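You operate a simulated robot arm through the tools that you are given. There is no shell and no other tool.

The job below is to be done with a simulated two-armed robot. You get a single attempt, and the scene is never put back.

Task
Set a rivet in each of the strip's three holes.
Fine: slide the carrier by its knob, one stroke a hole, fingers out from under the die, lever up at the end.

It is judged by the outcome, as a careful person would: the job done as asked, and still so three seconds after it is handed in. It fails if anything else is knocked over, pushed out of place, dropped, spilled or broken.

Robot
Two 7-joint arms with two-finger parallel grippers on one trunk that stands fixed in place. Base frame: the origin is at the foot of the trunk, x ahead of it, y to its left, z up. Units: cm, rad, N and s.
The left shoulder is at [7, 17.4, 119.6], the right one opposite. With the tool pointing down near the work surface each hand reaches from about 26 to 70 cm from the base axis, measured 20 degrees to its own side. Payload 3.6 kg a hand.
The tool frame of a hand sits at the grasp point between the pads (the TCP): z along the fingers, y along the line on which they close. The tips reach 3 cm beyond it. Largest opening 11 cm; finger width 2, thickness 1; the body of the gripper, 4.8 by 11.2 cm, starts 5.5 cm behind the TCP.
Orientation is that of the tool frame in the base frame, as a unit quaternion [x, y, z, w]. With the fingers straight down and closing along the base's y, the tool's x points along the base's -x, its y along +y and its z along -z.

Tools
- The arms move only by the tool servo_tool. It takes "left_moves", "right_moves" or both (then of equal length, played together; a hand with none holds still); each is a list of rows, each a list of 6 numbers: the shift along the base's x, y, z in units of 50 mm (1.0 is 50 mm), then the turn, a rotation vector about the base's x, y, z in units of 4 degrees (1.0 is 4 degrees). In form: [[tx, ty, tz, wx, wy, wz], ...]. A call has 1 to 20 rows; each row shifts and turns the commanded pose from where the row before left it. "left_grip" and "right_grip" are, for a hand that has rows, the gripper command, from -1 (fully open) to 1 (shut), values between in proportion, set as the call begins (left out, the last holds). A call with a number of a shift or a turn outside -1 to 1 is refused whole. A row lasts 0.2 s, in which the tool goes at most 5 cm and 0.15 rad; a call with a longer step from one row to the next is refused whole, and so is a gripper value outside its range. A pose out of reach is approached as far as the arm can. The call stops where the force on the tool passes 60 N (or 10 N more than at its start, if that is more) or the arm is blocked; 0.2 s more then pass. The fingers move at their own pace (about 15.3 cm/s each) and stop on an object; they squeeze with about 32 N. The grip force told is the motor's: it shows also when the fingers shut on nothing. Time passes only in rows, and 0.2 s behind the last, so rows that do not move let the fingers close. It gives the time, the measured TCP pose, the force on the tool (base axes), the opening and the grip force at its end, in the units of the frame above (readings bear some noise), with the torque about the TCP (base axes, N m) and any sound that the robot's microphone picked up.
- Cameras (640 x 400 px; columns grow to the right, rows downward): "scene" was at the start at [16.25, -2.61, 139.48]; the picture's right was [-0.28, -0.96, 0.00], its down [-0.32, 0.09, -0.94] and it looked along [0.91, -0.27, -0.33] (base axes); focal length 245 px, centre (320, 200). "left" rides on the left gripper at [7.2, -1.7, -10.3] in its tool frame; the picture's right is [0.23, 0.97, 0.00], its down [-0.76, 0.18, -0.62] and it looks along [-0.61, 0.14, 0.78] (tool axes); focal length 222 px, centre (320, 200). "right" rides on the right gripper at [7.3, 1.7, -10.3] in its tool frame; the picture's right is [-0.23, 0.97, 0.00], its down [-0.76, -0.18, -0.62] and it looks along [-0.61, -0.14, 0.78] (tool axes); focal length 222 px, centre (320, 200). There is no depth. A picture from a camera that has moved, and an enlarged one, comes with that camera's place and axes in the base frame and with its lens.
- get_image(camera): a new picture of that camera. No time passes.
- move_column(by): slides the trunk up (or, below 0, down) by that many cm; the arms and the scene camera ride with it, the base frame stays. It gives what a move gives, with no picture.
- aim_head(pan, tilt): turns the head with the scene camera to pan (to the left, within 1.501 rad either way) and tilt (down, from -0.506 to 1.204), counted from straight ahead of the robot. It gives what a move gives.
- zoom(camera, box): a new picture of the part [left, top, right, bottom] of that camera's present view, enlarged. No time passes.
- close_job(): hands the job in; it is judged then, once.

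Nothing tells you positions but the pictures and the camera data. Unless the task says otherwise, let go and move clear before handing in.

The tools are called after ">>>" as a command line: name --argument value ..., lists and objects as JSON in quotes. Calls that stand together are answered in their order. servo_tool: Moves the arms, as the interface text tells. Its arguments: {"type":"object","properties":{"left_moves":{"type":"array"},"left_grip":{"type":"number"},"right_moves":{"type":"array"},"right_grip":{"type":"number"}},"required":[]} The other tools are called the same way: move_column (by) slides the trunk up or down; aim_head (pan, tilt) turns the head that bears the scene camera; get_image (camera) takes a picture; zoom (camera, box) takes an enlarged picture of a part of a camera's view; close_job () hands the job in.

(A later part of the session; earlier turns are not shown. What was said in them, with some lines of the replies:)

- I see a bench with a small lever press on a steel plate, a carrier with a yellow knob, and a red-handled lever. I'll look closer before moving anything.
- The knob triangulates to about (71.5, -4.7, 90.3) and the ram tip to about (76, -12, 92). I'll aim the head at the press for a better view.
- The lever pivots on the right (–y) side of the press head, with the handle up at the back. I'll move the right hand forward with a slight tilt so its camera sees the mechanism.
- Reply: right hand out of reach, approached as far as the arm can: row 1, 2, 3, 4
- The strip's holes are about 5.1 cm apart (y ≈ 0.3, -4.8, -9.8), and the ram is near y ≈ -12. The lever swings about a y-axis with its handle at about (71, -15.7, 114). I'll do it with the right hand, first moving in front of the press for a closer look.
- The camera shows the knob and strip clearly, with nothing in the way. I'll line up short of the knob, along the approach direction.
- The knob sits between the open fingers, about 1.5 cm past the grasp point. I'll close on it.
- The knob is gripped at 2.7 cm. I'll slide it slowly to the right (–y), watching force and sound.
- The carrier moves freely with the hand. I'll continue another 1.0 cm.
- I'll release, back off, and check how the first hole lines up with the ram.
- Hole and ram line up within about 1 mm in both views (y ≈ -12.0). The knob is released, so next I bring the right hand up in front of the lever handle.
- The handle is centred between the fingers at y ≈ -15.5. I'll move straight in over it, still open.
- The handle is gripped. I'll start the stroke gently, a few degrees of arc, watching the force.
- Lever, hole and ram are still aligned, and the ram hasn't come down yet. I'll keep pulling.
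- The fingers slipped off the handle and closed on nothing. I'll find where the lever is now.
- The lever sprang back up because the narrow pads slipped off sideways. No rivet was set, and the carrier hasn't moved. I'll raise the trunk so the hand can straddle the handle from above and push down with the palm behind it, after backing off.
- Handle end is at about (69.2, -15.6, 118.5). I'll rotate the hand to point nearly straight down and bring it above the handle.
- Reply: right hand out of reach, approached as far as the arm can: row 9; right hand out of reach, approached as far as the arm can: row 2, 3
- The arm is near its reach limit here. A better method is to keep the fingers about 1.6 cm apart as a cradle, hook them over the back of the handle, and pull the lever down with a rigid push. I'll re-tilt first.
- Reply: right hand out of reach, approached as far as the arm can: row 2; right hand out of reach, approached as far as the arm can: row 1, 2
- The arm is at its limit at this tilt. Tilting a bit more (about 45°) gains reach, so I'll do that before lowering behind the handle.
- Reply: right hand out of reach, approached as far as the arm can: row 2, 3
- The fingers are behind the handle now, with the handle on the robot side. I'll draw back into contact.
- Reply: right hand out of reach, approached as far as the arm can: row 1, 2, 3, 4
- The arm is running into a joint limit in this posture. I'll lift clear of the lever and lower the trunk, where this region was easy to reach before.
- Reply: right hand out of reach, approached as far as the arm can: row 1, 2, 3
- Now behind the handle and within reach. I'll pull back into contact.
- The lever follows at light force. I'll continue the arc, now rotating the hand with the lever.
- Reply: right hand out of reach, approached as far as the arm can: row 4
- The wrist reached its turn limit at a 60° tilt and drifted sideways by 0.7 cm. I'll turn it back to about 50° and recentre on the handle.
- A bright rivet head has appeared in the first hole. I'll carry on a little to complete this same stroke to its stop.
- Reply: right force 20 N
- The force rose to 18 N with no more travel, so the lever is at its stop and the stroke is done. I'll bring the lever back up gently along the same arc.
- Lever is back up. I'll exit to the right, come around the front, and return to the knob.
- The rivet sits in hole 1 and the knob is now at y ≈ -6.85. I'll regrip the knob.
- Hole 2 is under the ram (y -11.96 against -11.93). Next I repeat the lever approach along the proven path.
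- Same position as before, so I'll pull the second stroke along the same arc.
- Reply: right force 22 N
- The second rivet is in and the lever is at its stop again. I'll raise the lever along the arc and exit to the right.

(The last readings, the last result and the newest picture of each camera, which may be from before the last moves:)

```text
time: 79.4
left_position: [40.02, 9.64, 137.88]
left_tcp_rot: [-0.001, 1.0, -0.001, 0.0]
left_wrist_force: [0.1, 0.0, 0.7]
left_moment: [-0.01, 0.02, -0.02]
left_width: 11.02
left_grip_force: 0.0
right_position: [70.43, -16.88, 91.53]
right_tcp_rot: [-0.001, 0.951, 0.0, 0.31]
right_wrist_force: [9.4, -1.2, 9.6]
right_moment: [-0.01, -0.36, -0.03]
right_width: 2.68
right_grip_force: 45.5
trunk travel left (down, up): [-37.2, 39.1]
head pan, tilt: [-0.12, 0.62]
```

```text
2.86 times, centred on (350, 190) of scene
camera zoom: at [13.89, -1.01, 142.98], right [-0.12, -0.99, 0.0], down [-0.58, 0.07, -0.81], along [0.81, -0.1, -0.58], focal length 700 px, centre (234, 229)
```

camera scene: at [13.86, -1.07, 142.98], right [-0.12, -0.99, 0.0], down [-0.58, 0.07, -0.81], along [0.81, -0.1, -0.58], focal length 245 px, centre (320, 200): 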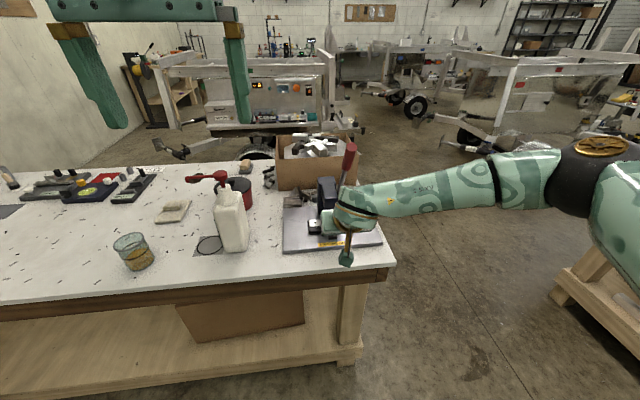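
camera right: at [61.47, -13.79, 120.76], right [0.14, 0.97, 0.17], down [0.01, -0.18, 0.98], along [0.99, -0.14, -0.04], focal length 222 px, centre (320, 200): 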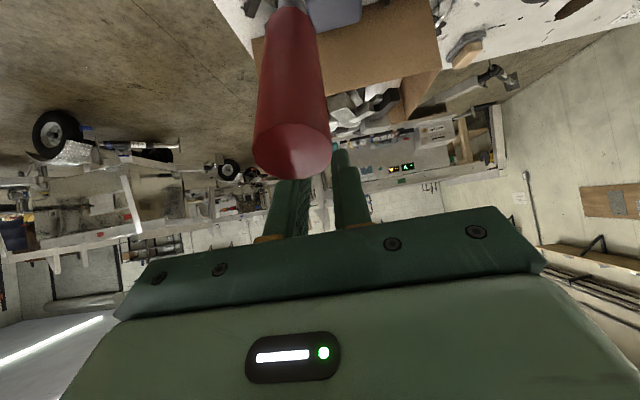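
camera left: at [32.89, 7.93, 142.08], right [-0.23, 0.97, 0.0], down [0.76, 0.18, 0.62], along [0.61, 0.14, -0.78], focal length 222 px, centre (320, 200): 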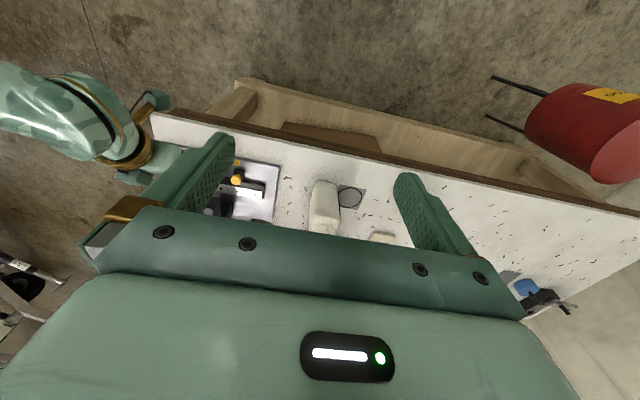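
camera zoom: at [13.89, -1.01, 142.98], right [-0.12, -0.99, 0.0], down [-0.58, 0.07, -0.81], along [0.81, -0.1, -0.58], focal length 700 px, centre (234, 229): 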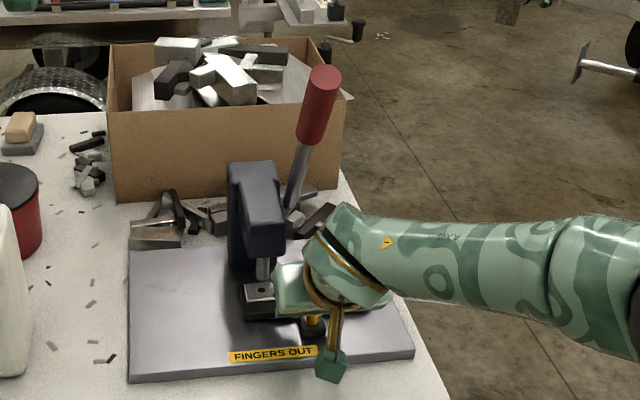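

>>> servo_tool --right_moves '[[0, 0, 0, 0, 0, 0], [0, 0, 0, 0, 0, 0], [-0.38, 0, 0.553, 0, 0, 0], [-0.38, 0, 0.553, 0, 0, 0], [-0.5, 0.2, 0.5, 0, 0, 0], [-0.6, 0.2, 0.6, 0, 0, 0], [-0.4, 0.25, 0.6, 0, 0, 0], [0, 0, 0, 0, 0, 0]]' --right_grip -0.4

>>> get_image --camera "right"

>>> zoom --camera "right" --box '[280, 90, 380, 190]'

>>> zoom --camera "scene" --box '[300, 180, 350, 235]'

```text
time: 81.2
left_position: [40.11, 9.52, 137.67]
left_tcp_rot: [-0.001, 1.0, 0.0, -0.002]
left_wrist_force: [-0.2, 0.4, 0.7]
left_moment: [0.02, 0.02, 0.02]
left_width: 10.98
left_grip_force: 0.0
right_position: [59.05, -13.73, 105.71]
right_tcp_rot: [-0.001, 0.951, -0.001, 0.309]
right_wrist_force: [0.4, 0.7, 0.6]
right_moment: [-0.02, 0.02, -0.03]
right_width: 7.71
right_grip_force: 0.1
trunk travel left (down, up): [-37.2, 39.1]
head pan, tilt: [-0.12, 0.62]
```

```text
taken
camera right: at [47.07, -11.82, 109.89], right [0.18, 0.97, 0.13], down [0.25, -0.18, 0.95], along [0.95, -0.14, -0.28], focal length 222 px, centre (320, 200)
```

right: 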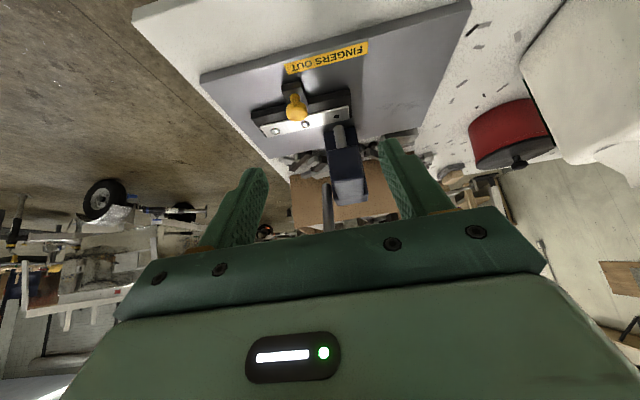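

```text
4.00 times, centred on (330, 140) of right
camera zoom: at [47.07, -11.82, 109.89], right [0.18, 0.97, 0.13], down [0.25, -0.18, 0.95], along [0.95, -0.14, -0.28], focal length 888 px, centre (280, 440)
```

zoom: 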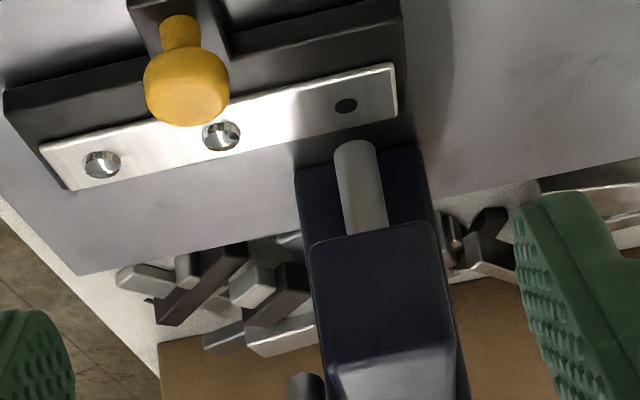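

```text
7.27 times, centred on (325, 208) of scene
camera zoom: at [13.94, -1.08, 142.96], right [-0.12, -0.99, 0.0], down [-0.58, 0.07, -0.81], along [0.81, -0.1, -0.58], focal length 1783 px, centre (284, 146)
```

zoom: 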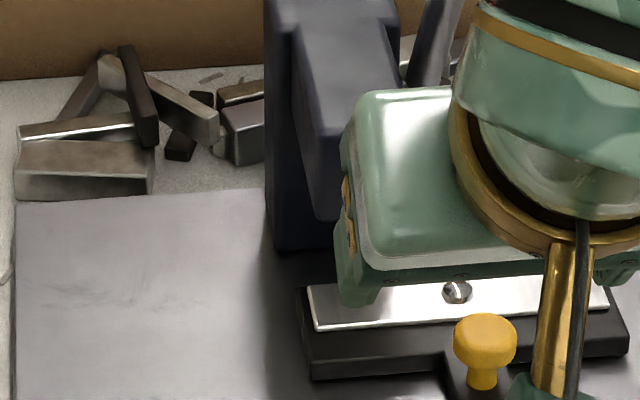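

Hole 3 is under the ram as well (y -11.93 against -11.92). Now the third lever approach.

>>> servo_tool --right_moves '[[-0.05, -0.41, 0.7, 0, -0.875, 0], [-0.05, -0.41, 0.7, 0, -0.875, 0], [-0.05, -0.41, 0.7, 0, -0.875, 0], [-0.05, -0.41, 0.7, 0, -0.875, 0], [0.8, 0, 0, 0, 0, 0], [0.8, 0, 0, 0, 0, 0], [0.8, 0, 0, 0, 0, 0], [0.78, 0, 0, 0, 0, 0], [0, 0, 0, 0, 0, 0]]' --right_grip 0.71

>>> servo_tool --right_moves '[[0, 0.6, 0, 0, 0, 0], [0, 0.66, -0.03, 0, 0, 0], [-0.2, 0, -0.03, 0, 0, 0], [-0.16, 0, 0, 0, 0, 0], [0, 0, 0, 0, 0, 0]]'

>>> get_image --camera "right"

>>> zoom --camera "scene" --box '[280, 120, 420, 260]'

```text
time: 83.2
left_position: [40.0, 9.5, 137.71]
left_tcp_rot: [-0.001, 1.0, 0.001, 0.0]
left_wrist_force: [-0.2, -0.1, 0.3]
left_moment: [0.01, -0.02, 0.0]
left_width: 11.01
left_grip_force: 0.1
right_position: [73.87, -22.06, 119.71]
right_tcp_rot: [-0.001, 0.906, 0.0, 0.422]
right_wrist_force: [-0.3, -0.1, -0.9]
right_moment: [0.03, -0.05, 0.02]
right_width: 1.6
right_grip_force: 0.1
trunk travel left (down, up): [-37.2, 39.1]
head pan, tilt: [-0.12, 0.62]
```

```text
time: 84.4
left_position: [40.14, 9.61, 137.68]
left_tcp_rot: [-0.001, 1.0, 0.0, 0.0]
left_wrist_force: [0.2, 0.0, 0.1]
left_moment: [0.01, -0.03, -0.01]
left_width: 10.96
left_grip_force: 0.2
right_position: [72.15, -15.66, 119.43]
right_tcp_rot: [0.0, 0.907, -0.001, 0.422]
right_wrist_force: [-0.1, -0.7, 0.4]
right_moment: [0.02, -0.01, 0.0]
right_width: 1.63
right_grip_force: 0.1
trunk travel left (down, up): [-37.2, 39.1]
head pan, tilt: [-0.12, 0.62]
```

```text
taken
camera right: at [59.58, -13.89, 120.47], right [0.14, 0.97, 0.17], down [0.01, -0.18, 0.98], along [0.99, -0.14, -0.04], focal length 222 px, centre (320, 200)
```

right: 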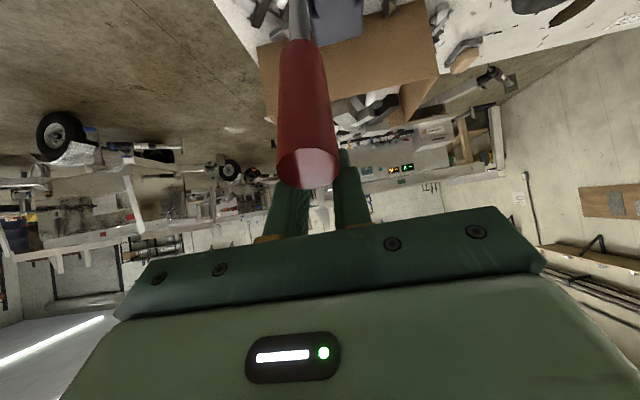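

```text
2.86 times, centred on (350, 190) of scene
camera zoom: at [13.92, -1.04, 142.97], right [-0.12, -0.99, 0.0], down [-0.58, 0.07, -0.81], along [0.81, -0.1, -0.58], focal length 700 px, centre (234, 229)
```

zoom: 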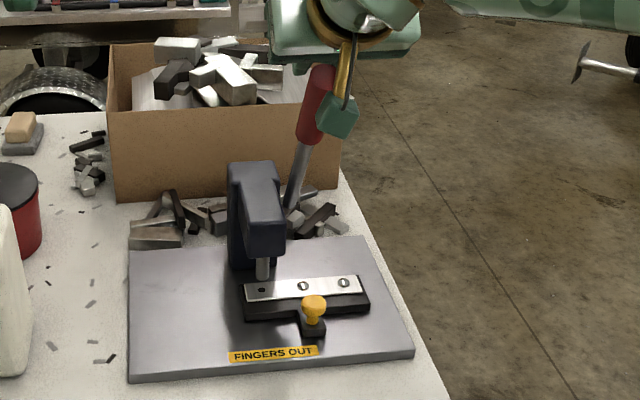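

>>> servo_tool --right_moves '[[-0.2, 0.015, -0.1, 0, 0, 0], [-0.195, 0, -0.114, 0, 0, 0], [-0.195, 0, -0.114, 0, 0, 0], [-0.185, 0, -0.131, 0, 0, 0], [-0.185, 0, -0.131, 0, 0, 0], [-0.17, 0, -0.146, 0, 0, 0], [-0.17, 0, -0.146, 0, 0, 0], [-0.157, 0, -0.161, 0, 0, 0], [-0.157, 0, -0.161, 0, 0, 0], [-0.143, 0, -0.176, 0, 0, 0], [-0.143, 0, -0.176, 0, 0, 0], [0, 0, 0, 0, 0, 0]]'

>>> get_image --camera "right"

>>> zoom --camera "scene" --box '[300, 180, 350, 235]'

```text
time: 87.0
left_position: [40.03, 9.47, 137.73]
left_tcp_rot: [0.0, 1.0, -0.001, 0.0]
left_wrist_force: [0.7, 0.3, -0.3]
left_moment: [0.0, -0.02, -0.06]
left_width: 11.02
left_grip_force: 0.0
right_position: [62.71, -15.48, 111.39]
right_tcp_rot: [-0.001, 0.906, 0.0, 0.423]
right_wrist_force: [3.6, -2.6, 2.3]
right_moment: [-0.12, -0.13, 0.01]
right_width: 1.75
right_grip_force: 1.4
trunk travel left (down, up): [-37.2, 39.1]
head pan, tilt: [-0.12, 0.62]
```

```text
taken
camera right: at [50.12, -13.76, 112.58], right [0.14, 0.97, 0.17], down [0.01, -0.18, 0.98], along [0.99, -0.14, -0.04], focal length 222 px, centre (320, 200)
```

right: 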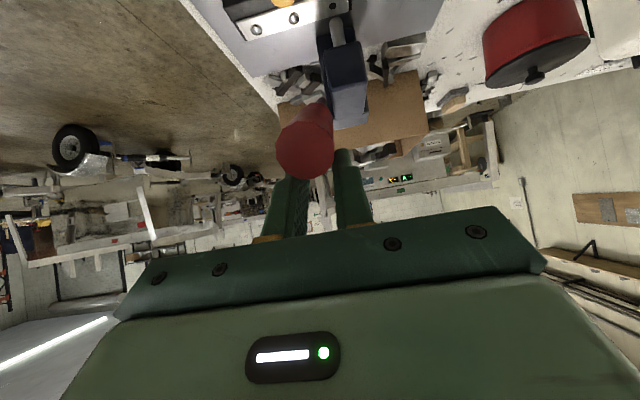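

```text
7.27 times, centred on (325, 208) of scene
camera zoom: at [13.92, -1.07, 142.97], right [-0.12, -0.99, 0.0], down [-0.58, 0.07, -0.81], along [0.81, -0.1, -0.58], focal length 1783 px, centre (284, 146)
```

zoom: 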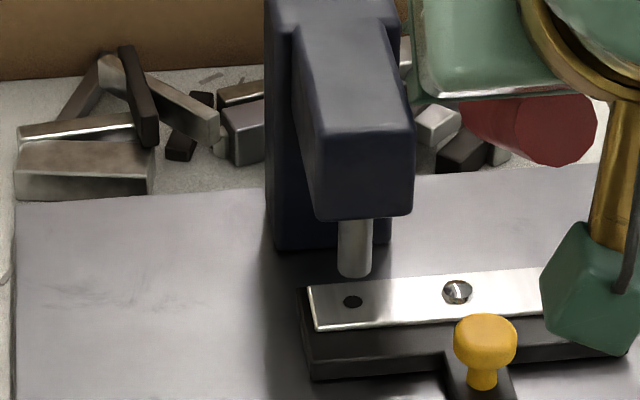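

>>> servo_tool --right_moves '[[-0.107, 0, -0.155, 0, 0, 0], [-0.107, 0, -0.155, 0, 0, 0], [-0.093, 0, -0.164, 0, 0, 0], [-0.093, 0, -0.164, 0, 0, 0], [-0.079, 0, -0.171, 0, 0, 0], [-0.079, 0, -0.171, 0, 0, 0], [0, 0, 0, 0, 0, 0]]'

>>> zoom --camera "scene" --box '[300, 180, 350, 235]'

```text
time: 88.6
left_position: [39.85, 9.65, 137.83]
left_tcp_rot: [0.0, 1.0, -0.001, 0.002]
left_wrist_force: [-1.0, -0.1, 0.3]
left_moment: [-0.01, 0.02, 0.03]
left_width: 11.01
left_grip_force: 0.0
right_position: [59.94, -15.29, 107.14]
right_tcp_rot: [-0.004, 0.903, 0.002, 0.429]
right_wrist_force: [9.8, -2.1, 34.7]
right_moment: [-0.29, -1.02, 0.33]
right_width: 1.75
right_grip_force: 1.7
trunk travel left (down, up): [-37.2, 39.1]
head pan, tilt: [-0.12, 0.62]
```

```text
7.27 times, centred on (325, 208) of scene
camera zoom: at [13.66, -0.94, 143.05], right [-0.12, -0.99, 0.0], down [-0.58, 0.07, -0.81], along [0.81, -0.1, -0.58], focal length 1783 px, centre (284, 146)
```

zoom: 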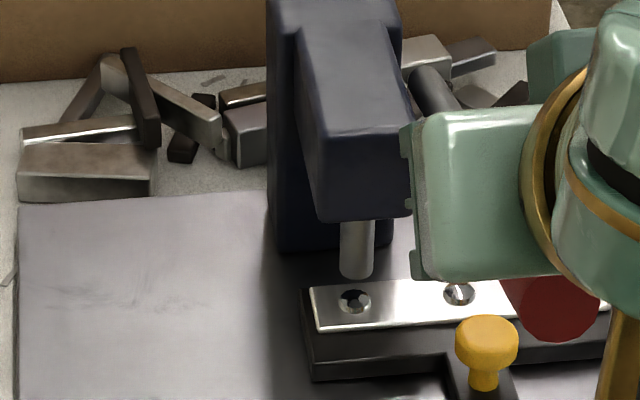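

The third rivet is in and the lever is at its stop. I'll raise the lever back up the arc.

>>> servo_tool --right_moves '[[0.079, 0, 0.171, 0, 0, 0], [0.079, 0, 0.171, 0, 0, 0], [0.093, 0, 0.164, 0, 0, 0], [0.093, 0, 0.164, 0, 0, 0], [0.107, 0, 0.155, 0, 0, 0], [0.107, 0, 0.155, 0, 0, 0], [0.143, 0, 0.176, 0, 0, 0], [0.143, 0, 0.176, 0, 0, 0], [0.157, 0, 0.161, 0, 0, 0], [0.157, 0, 0.161, 0, 0, 0], [0.17, 0, 0.146, 0, 0, 0], [0.17, 0, 0.146, 0, 0, 0], [0.185, 0, 0.131, 0, 0, 0], [0.185, 0, 0.131, 0, 0, 0], [0.195, 0, 0.114, 0, 0, 0], [0.195, 0, 0.114, 0, 0, 0], [0.2, 0, 0.1, 0, 0, 0], [0.2, 0, 0, 0, 0, 0], [0.2, 0, 0.05, 0, 0, 0], [0, 0, 0, 0, 0, 0]]'

>>> get_image --camera "right"

>>> zoom --camera "scene" --box '[280, 120, 420, 260]'

```text
time: 92.8
left_position: [40.07, 9.57, 137.7]
left_tcp_rot: [0.0, 1.0, 0.0, 0.0]
left_wrist_force: [-0.2, -0.5, -0.3]
left_moment: [0.04, -0.01, 0.01]
left_width: 11.01
left_grip_force: 0.1
right_position: [74.24, -15.53, 119.56]
right_tcp_rot: [-0.001, 0.906, 0.0, 0.422]
right_wrist_force: [0.7, 0.4, 0.5]
right_moment: [0.0, -0.03, 0.02]
right_width: 1.6
right_grip_force: 0.1
trunk travel left (down, up): [-37.2, 39.1]
head pan, tilt: [-0.12, 0.62]
```

```text
taken
camera right: at [61.58, -13.72, 120.62], right [0.14, 0.97, 0.17], down [0.01, -0.18, 0.98], along [0.99, -0.14, -0.04], focal length 222 px, centre (320, 200)
```

right: 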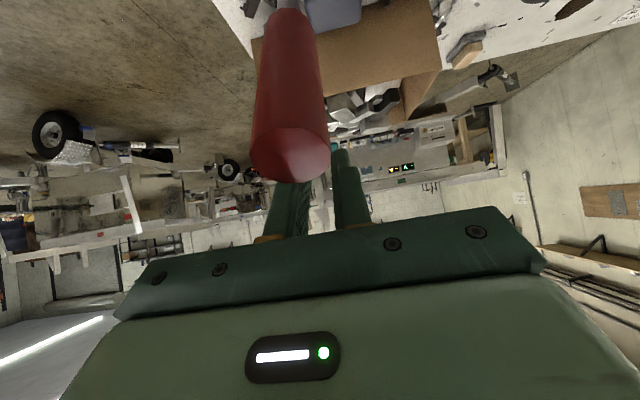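

```text
2.86 times, centred on (350, 190) of scene
camera zoom: at [13.88, -1.05, 142.97], right [-0.12, -0.99, 0.0], down [-0.58, 0.07, -0.81], along [0.81, -0.1, -0.58], focal length 700 px, centre (234, 229)
```

zoom: 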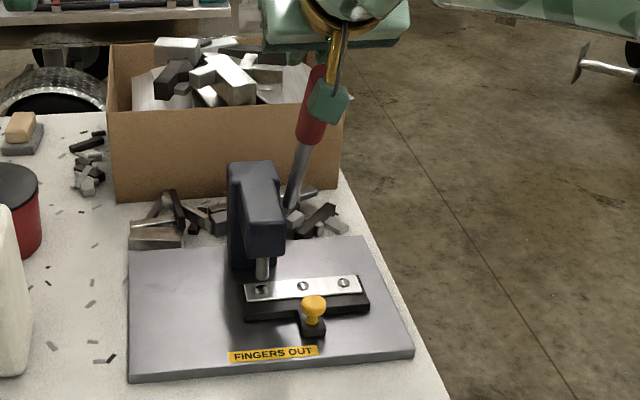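

The lever is up with all three rivets in. I'll exit to the right and back off well clear.

>>> servo_tool --right_moves '[[0, -0.65, 0.03, 0, 0, 0], [0, -0.65, 0.03, 0, 0, 0], [-0.8, 0, 0, 0, 0, 0], [-0.8, 0, 0, 0, 0, 0], [-0.8, 0, 0, 0, 0, 0], [-0.8, 0, 0, 0, 0, 0], [-0.8, -0.2, 0, 0, 0.5, 0], [-0.8, -0.2, 0, 0, 0.5, 0], [0, 0, 0, 0, 0, 0]]'

>>> get_image --camera "scene"

>>> zoom --camera "scene" --box '[270, 130, 390, 250]'

>>> zoom --camera "scene" --box '[300, 180, 370, 240]'

```text
time: 94.8
left_position: [40.21, 9.68, 137.77]
left_tcp_rot: [-0.001, 1.0, -0.001, -0.001]
left_wrist_force: [-0.3, -0.7, 0.0]
left_moment: [-0.01, 0.02, 0.04]
left_width: 10.99
left_grip_force: 0.0
right_position: [50.13, -24.11, 119.53]
right_tcp_rot: [-0.001, 0.92, -0.001, 0.391]
right_wrist_force: [-0.1, 0.3, -0.5]
right_moment: [-0.03, -0.01, 0.01]
right_width: 1.59
right_grip_force: 0.0
trunk travel left (down, up): [-37.2, 39.1]
head pan, tilt: [-0.12, 0.62]
```

```text
taken
camera scene: at [13.97, -1.0, 142.96], right [-0.12, -0.99, 0.0], down [-0.58, 0.07, -0.81], along [0.81, -0.1, -0.58], focal length 245 px, centre (320, 200)
```

scene: 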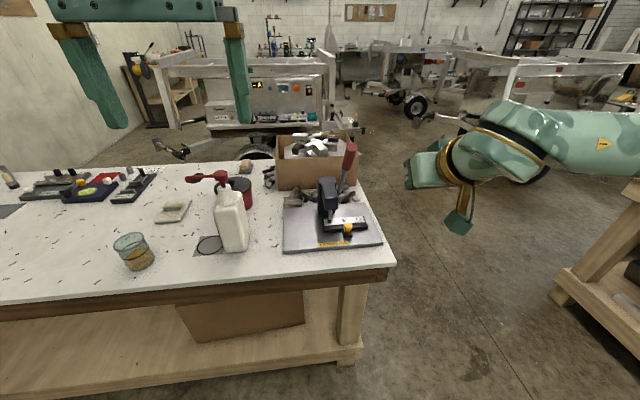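

```text
3.33 times, centred on (330, 190) of scene
camera zoom: at [13.97, -1.0, 142.96], right [-0.12, -0.99, 0.0], down [-0.58, 0.07, -0.81], along [0.81, -0.1, -0.58], focal length 817 px, centre (287, 233)
```

zoom: 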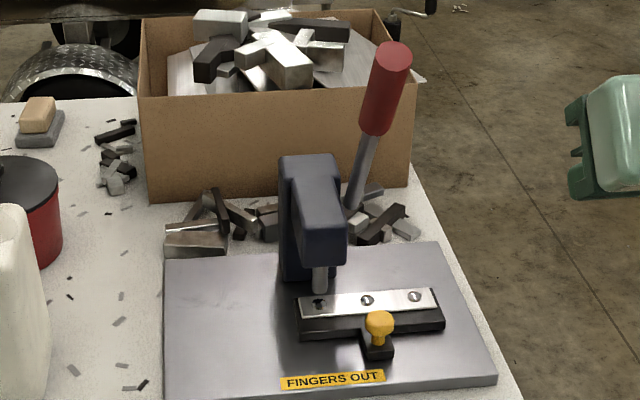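

```text
6.67 times, centred on (335, 210) of scene
camera zoom: at [13.97, -1.0, 142.96], right [-0.12, -0.99, 0.0], down [-0.58, 0.07, -0.81], along [0.81, -0.1, -0.58], focal length 1634 px, centre (220, 133)
```

zoom: 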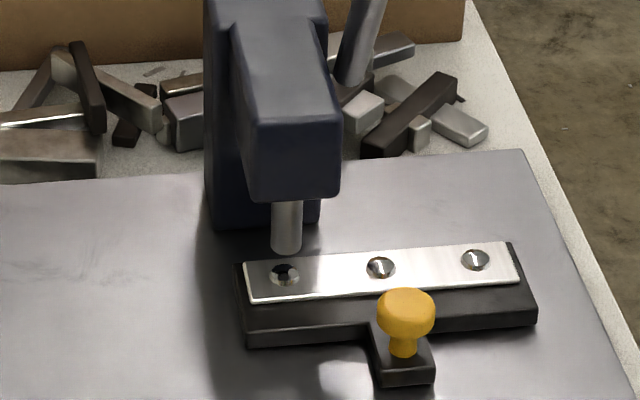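

All three holes have a rivet, the lever is up, the plate and everything around it look undisturbed, and the hand is clear. I'm handing the job in.

>>> close_job

```text
The job is handed in.
```

The job is handed in: each of the strip's three holes has a rivet head in it, and the lever is back up.

- **Strokes that set rivets:** I slid the carrier by its knob to each hole. I let go of the knob and moved clear before pulling the lever to its stop once per hole.
- **Failed first pull:** before those three strokes, one pull on the lever at the first hole slipped partway. The fingers came off the handle and the lever sprang back up. Nothing was pressed then, so the first hole still got only one full stroke.
- **Alignment:** in the camera views, each hole was within about 1 mm of the ram before its stroke.
- **Not confirmed by sound or motion:** the microphone reported nothing, and I never saw the ram come down in the pictures. My evidence that the rivets are set is the rivet heads in the holes and the lever reaching its stop each time.

The last pictures show nothing else on the bench disturbed, and the right hand is backed well clear of the press.
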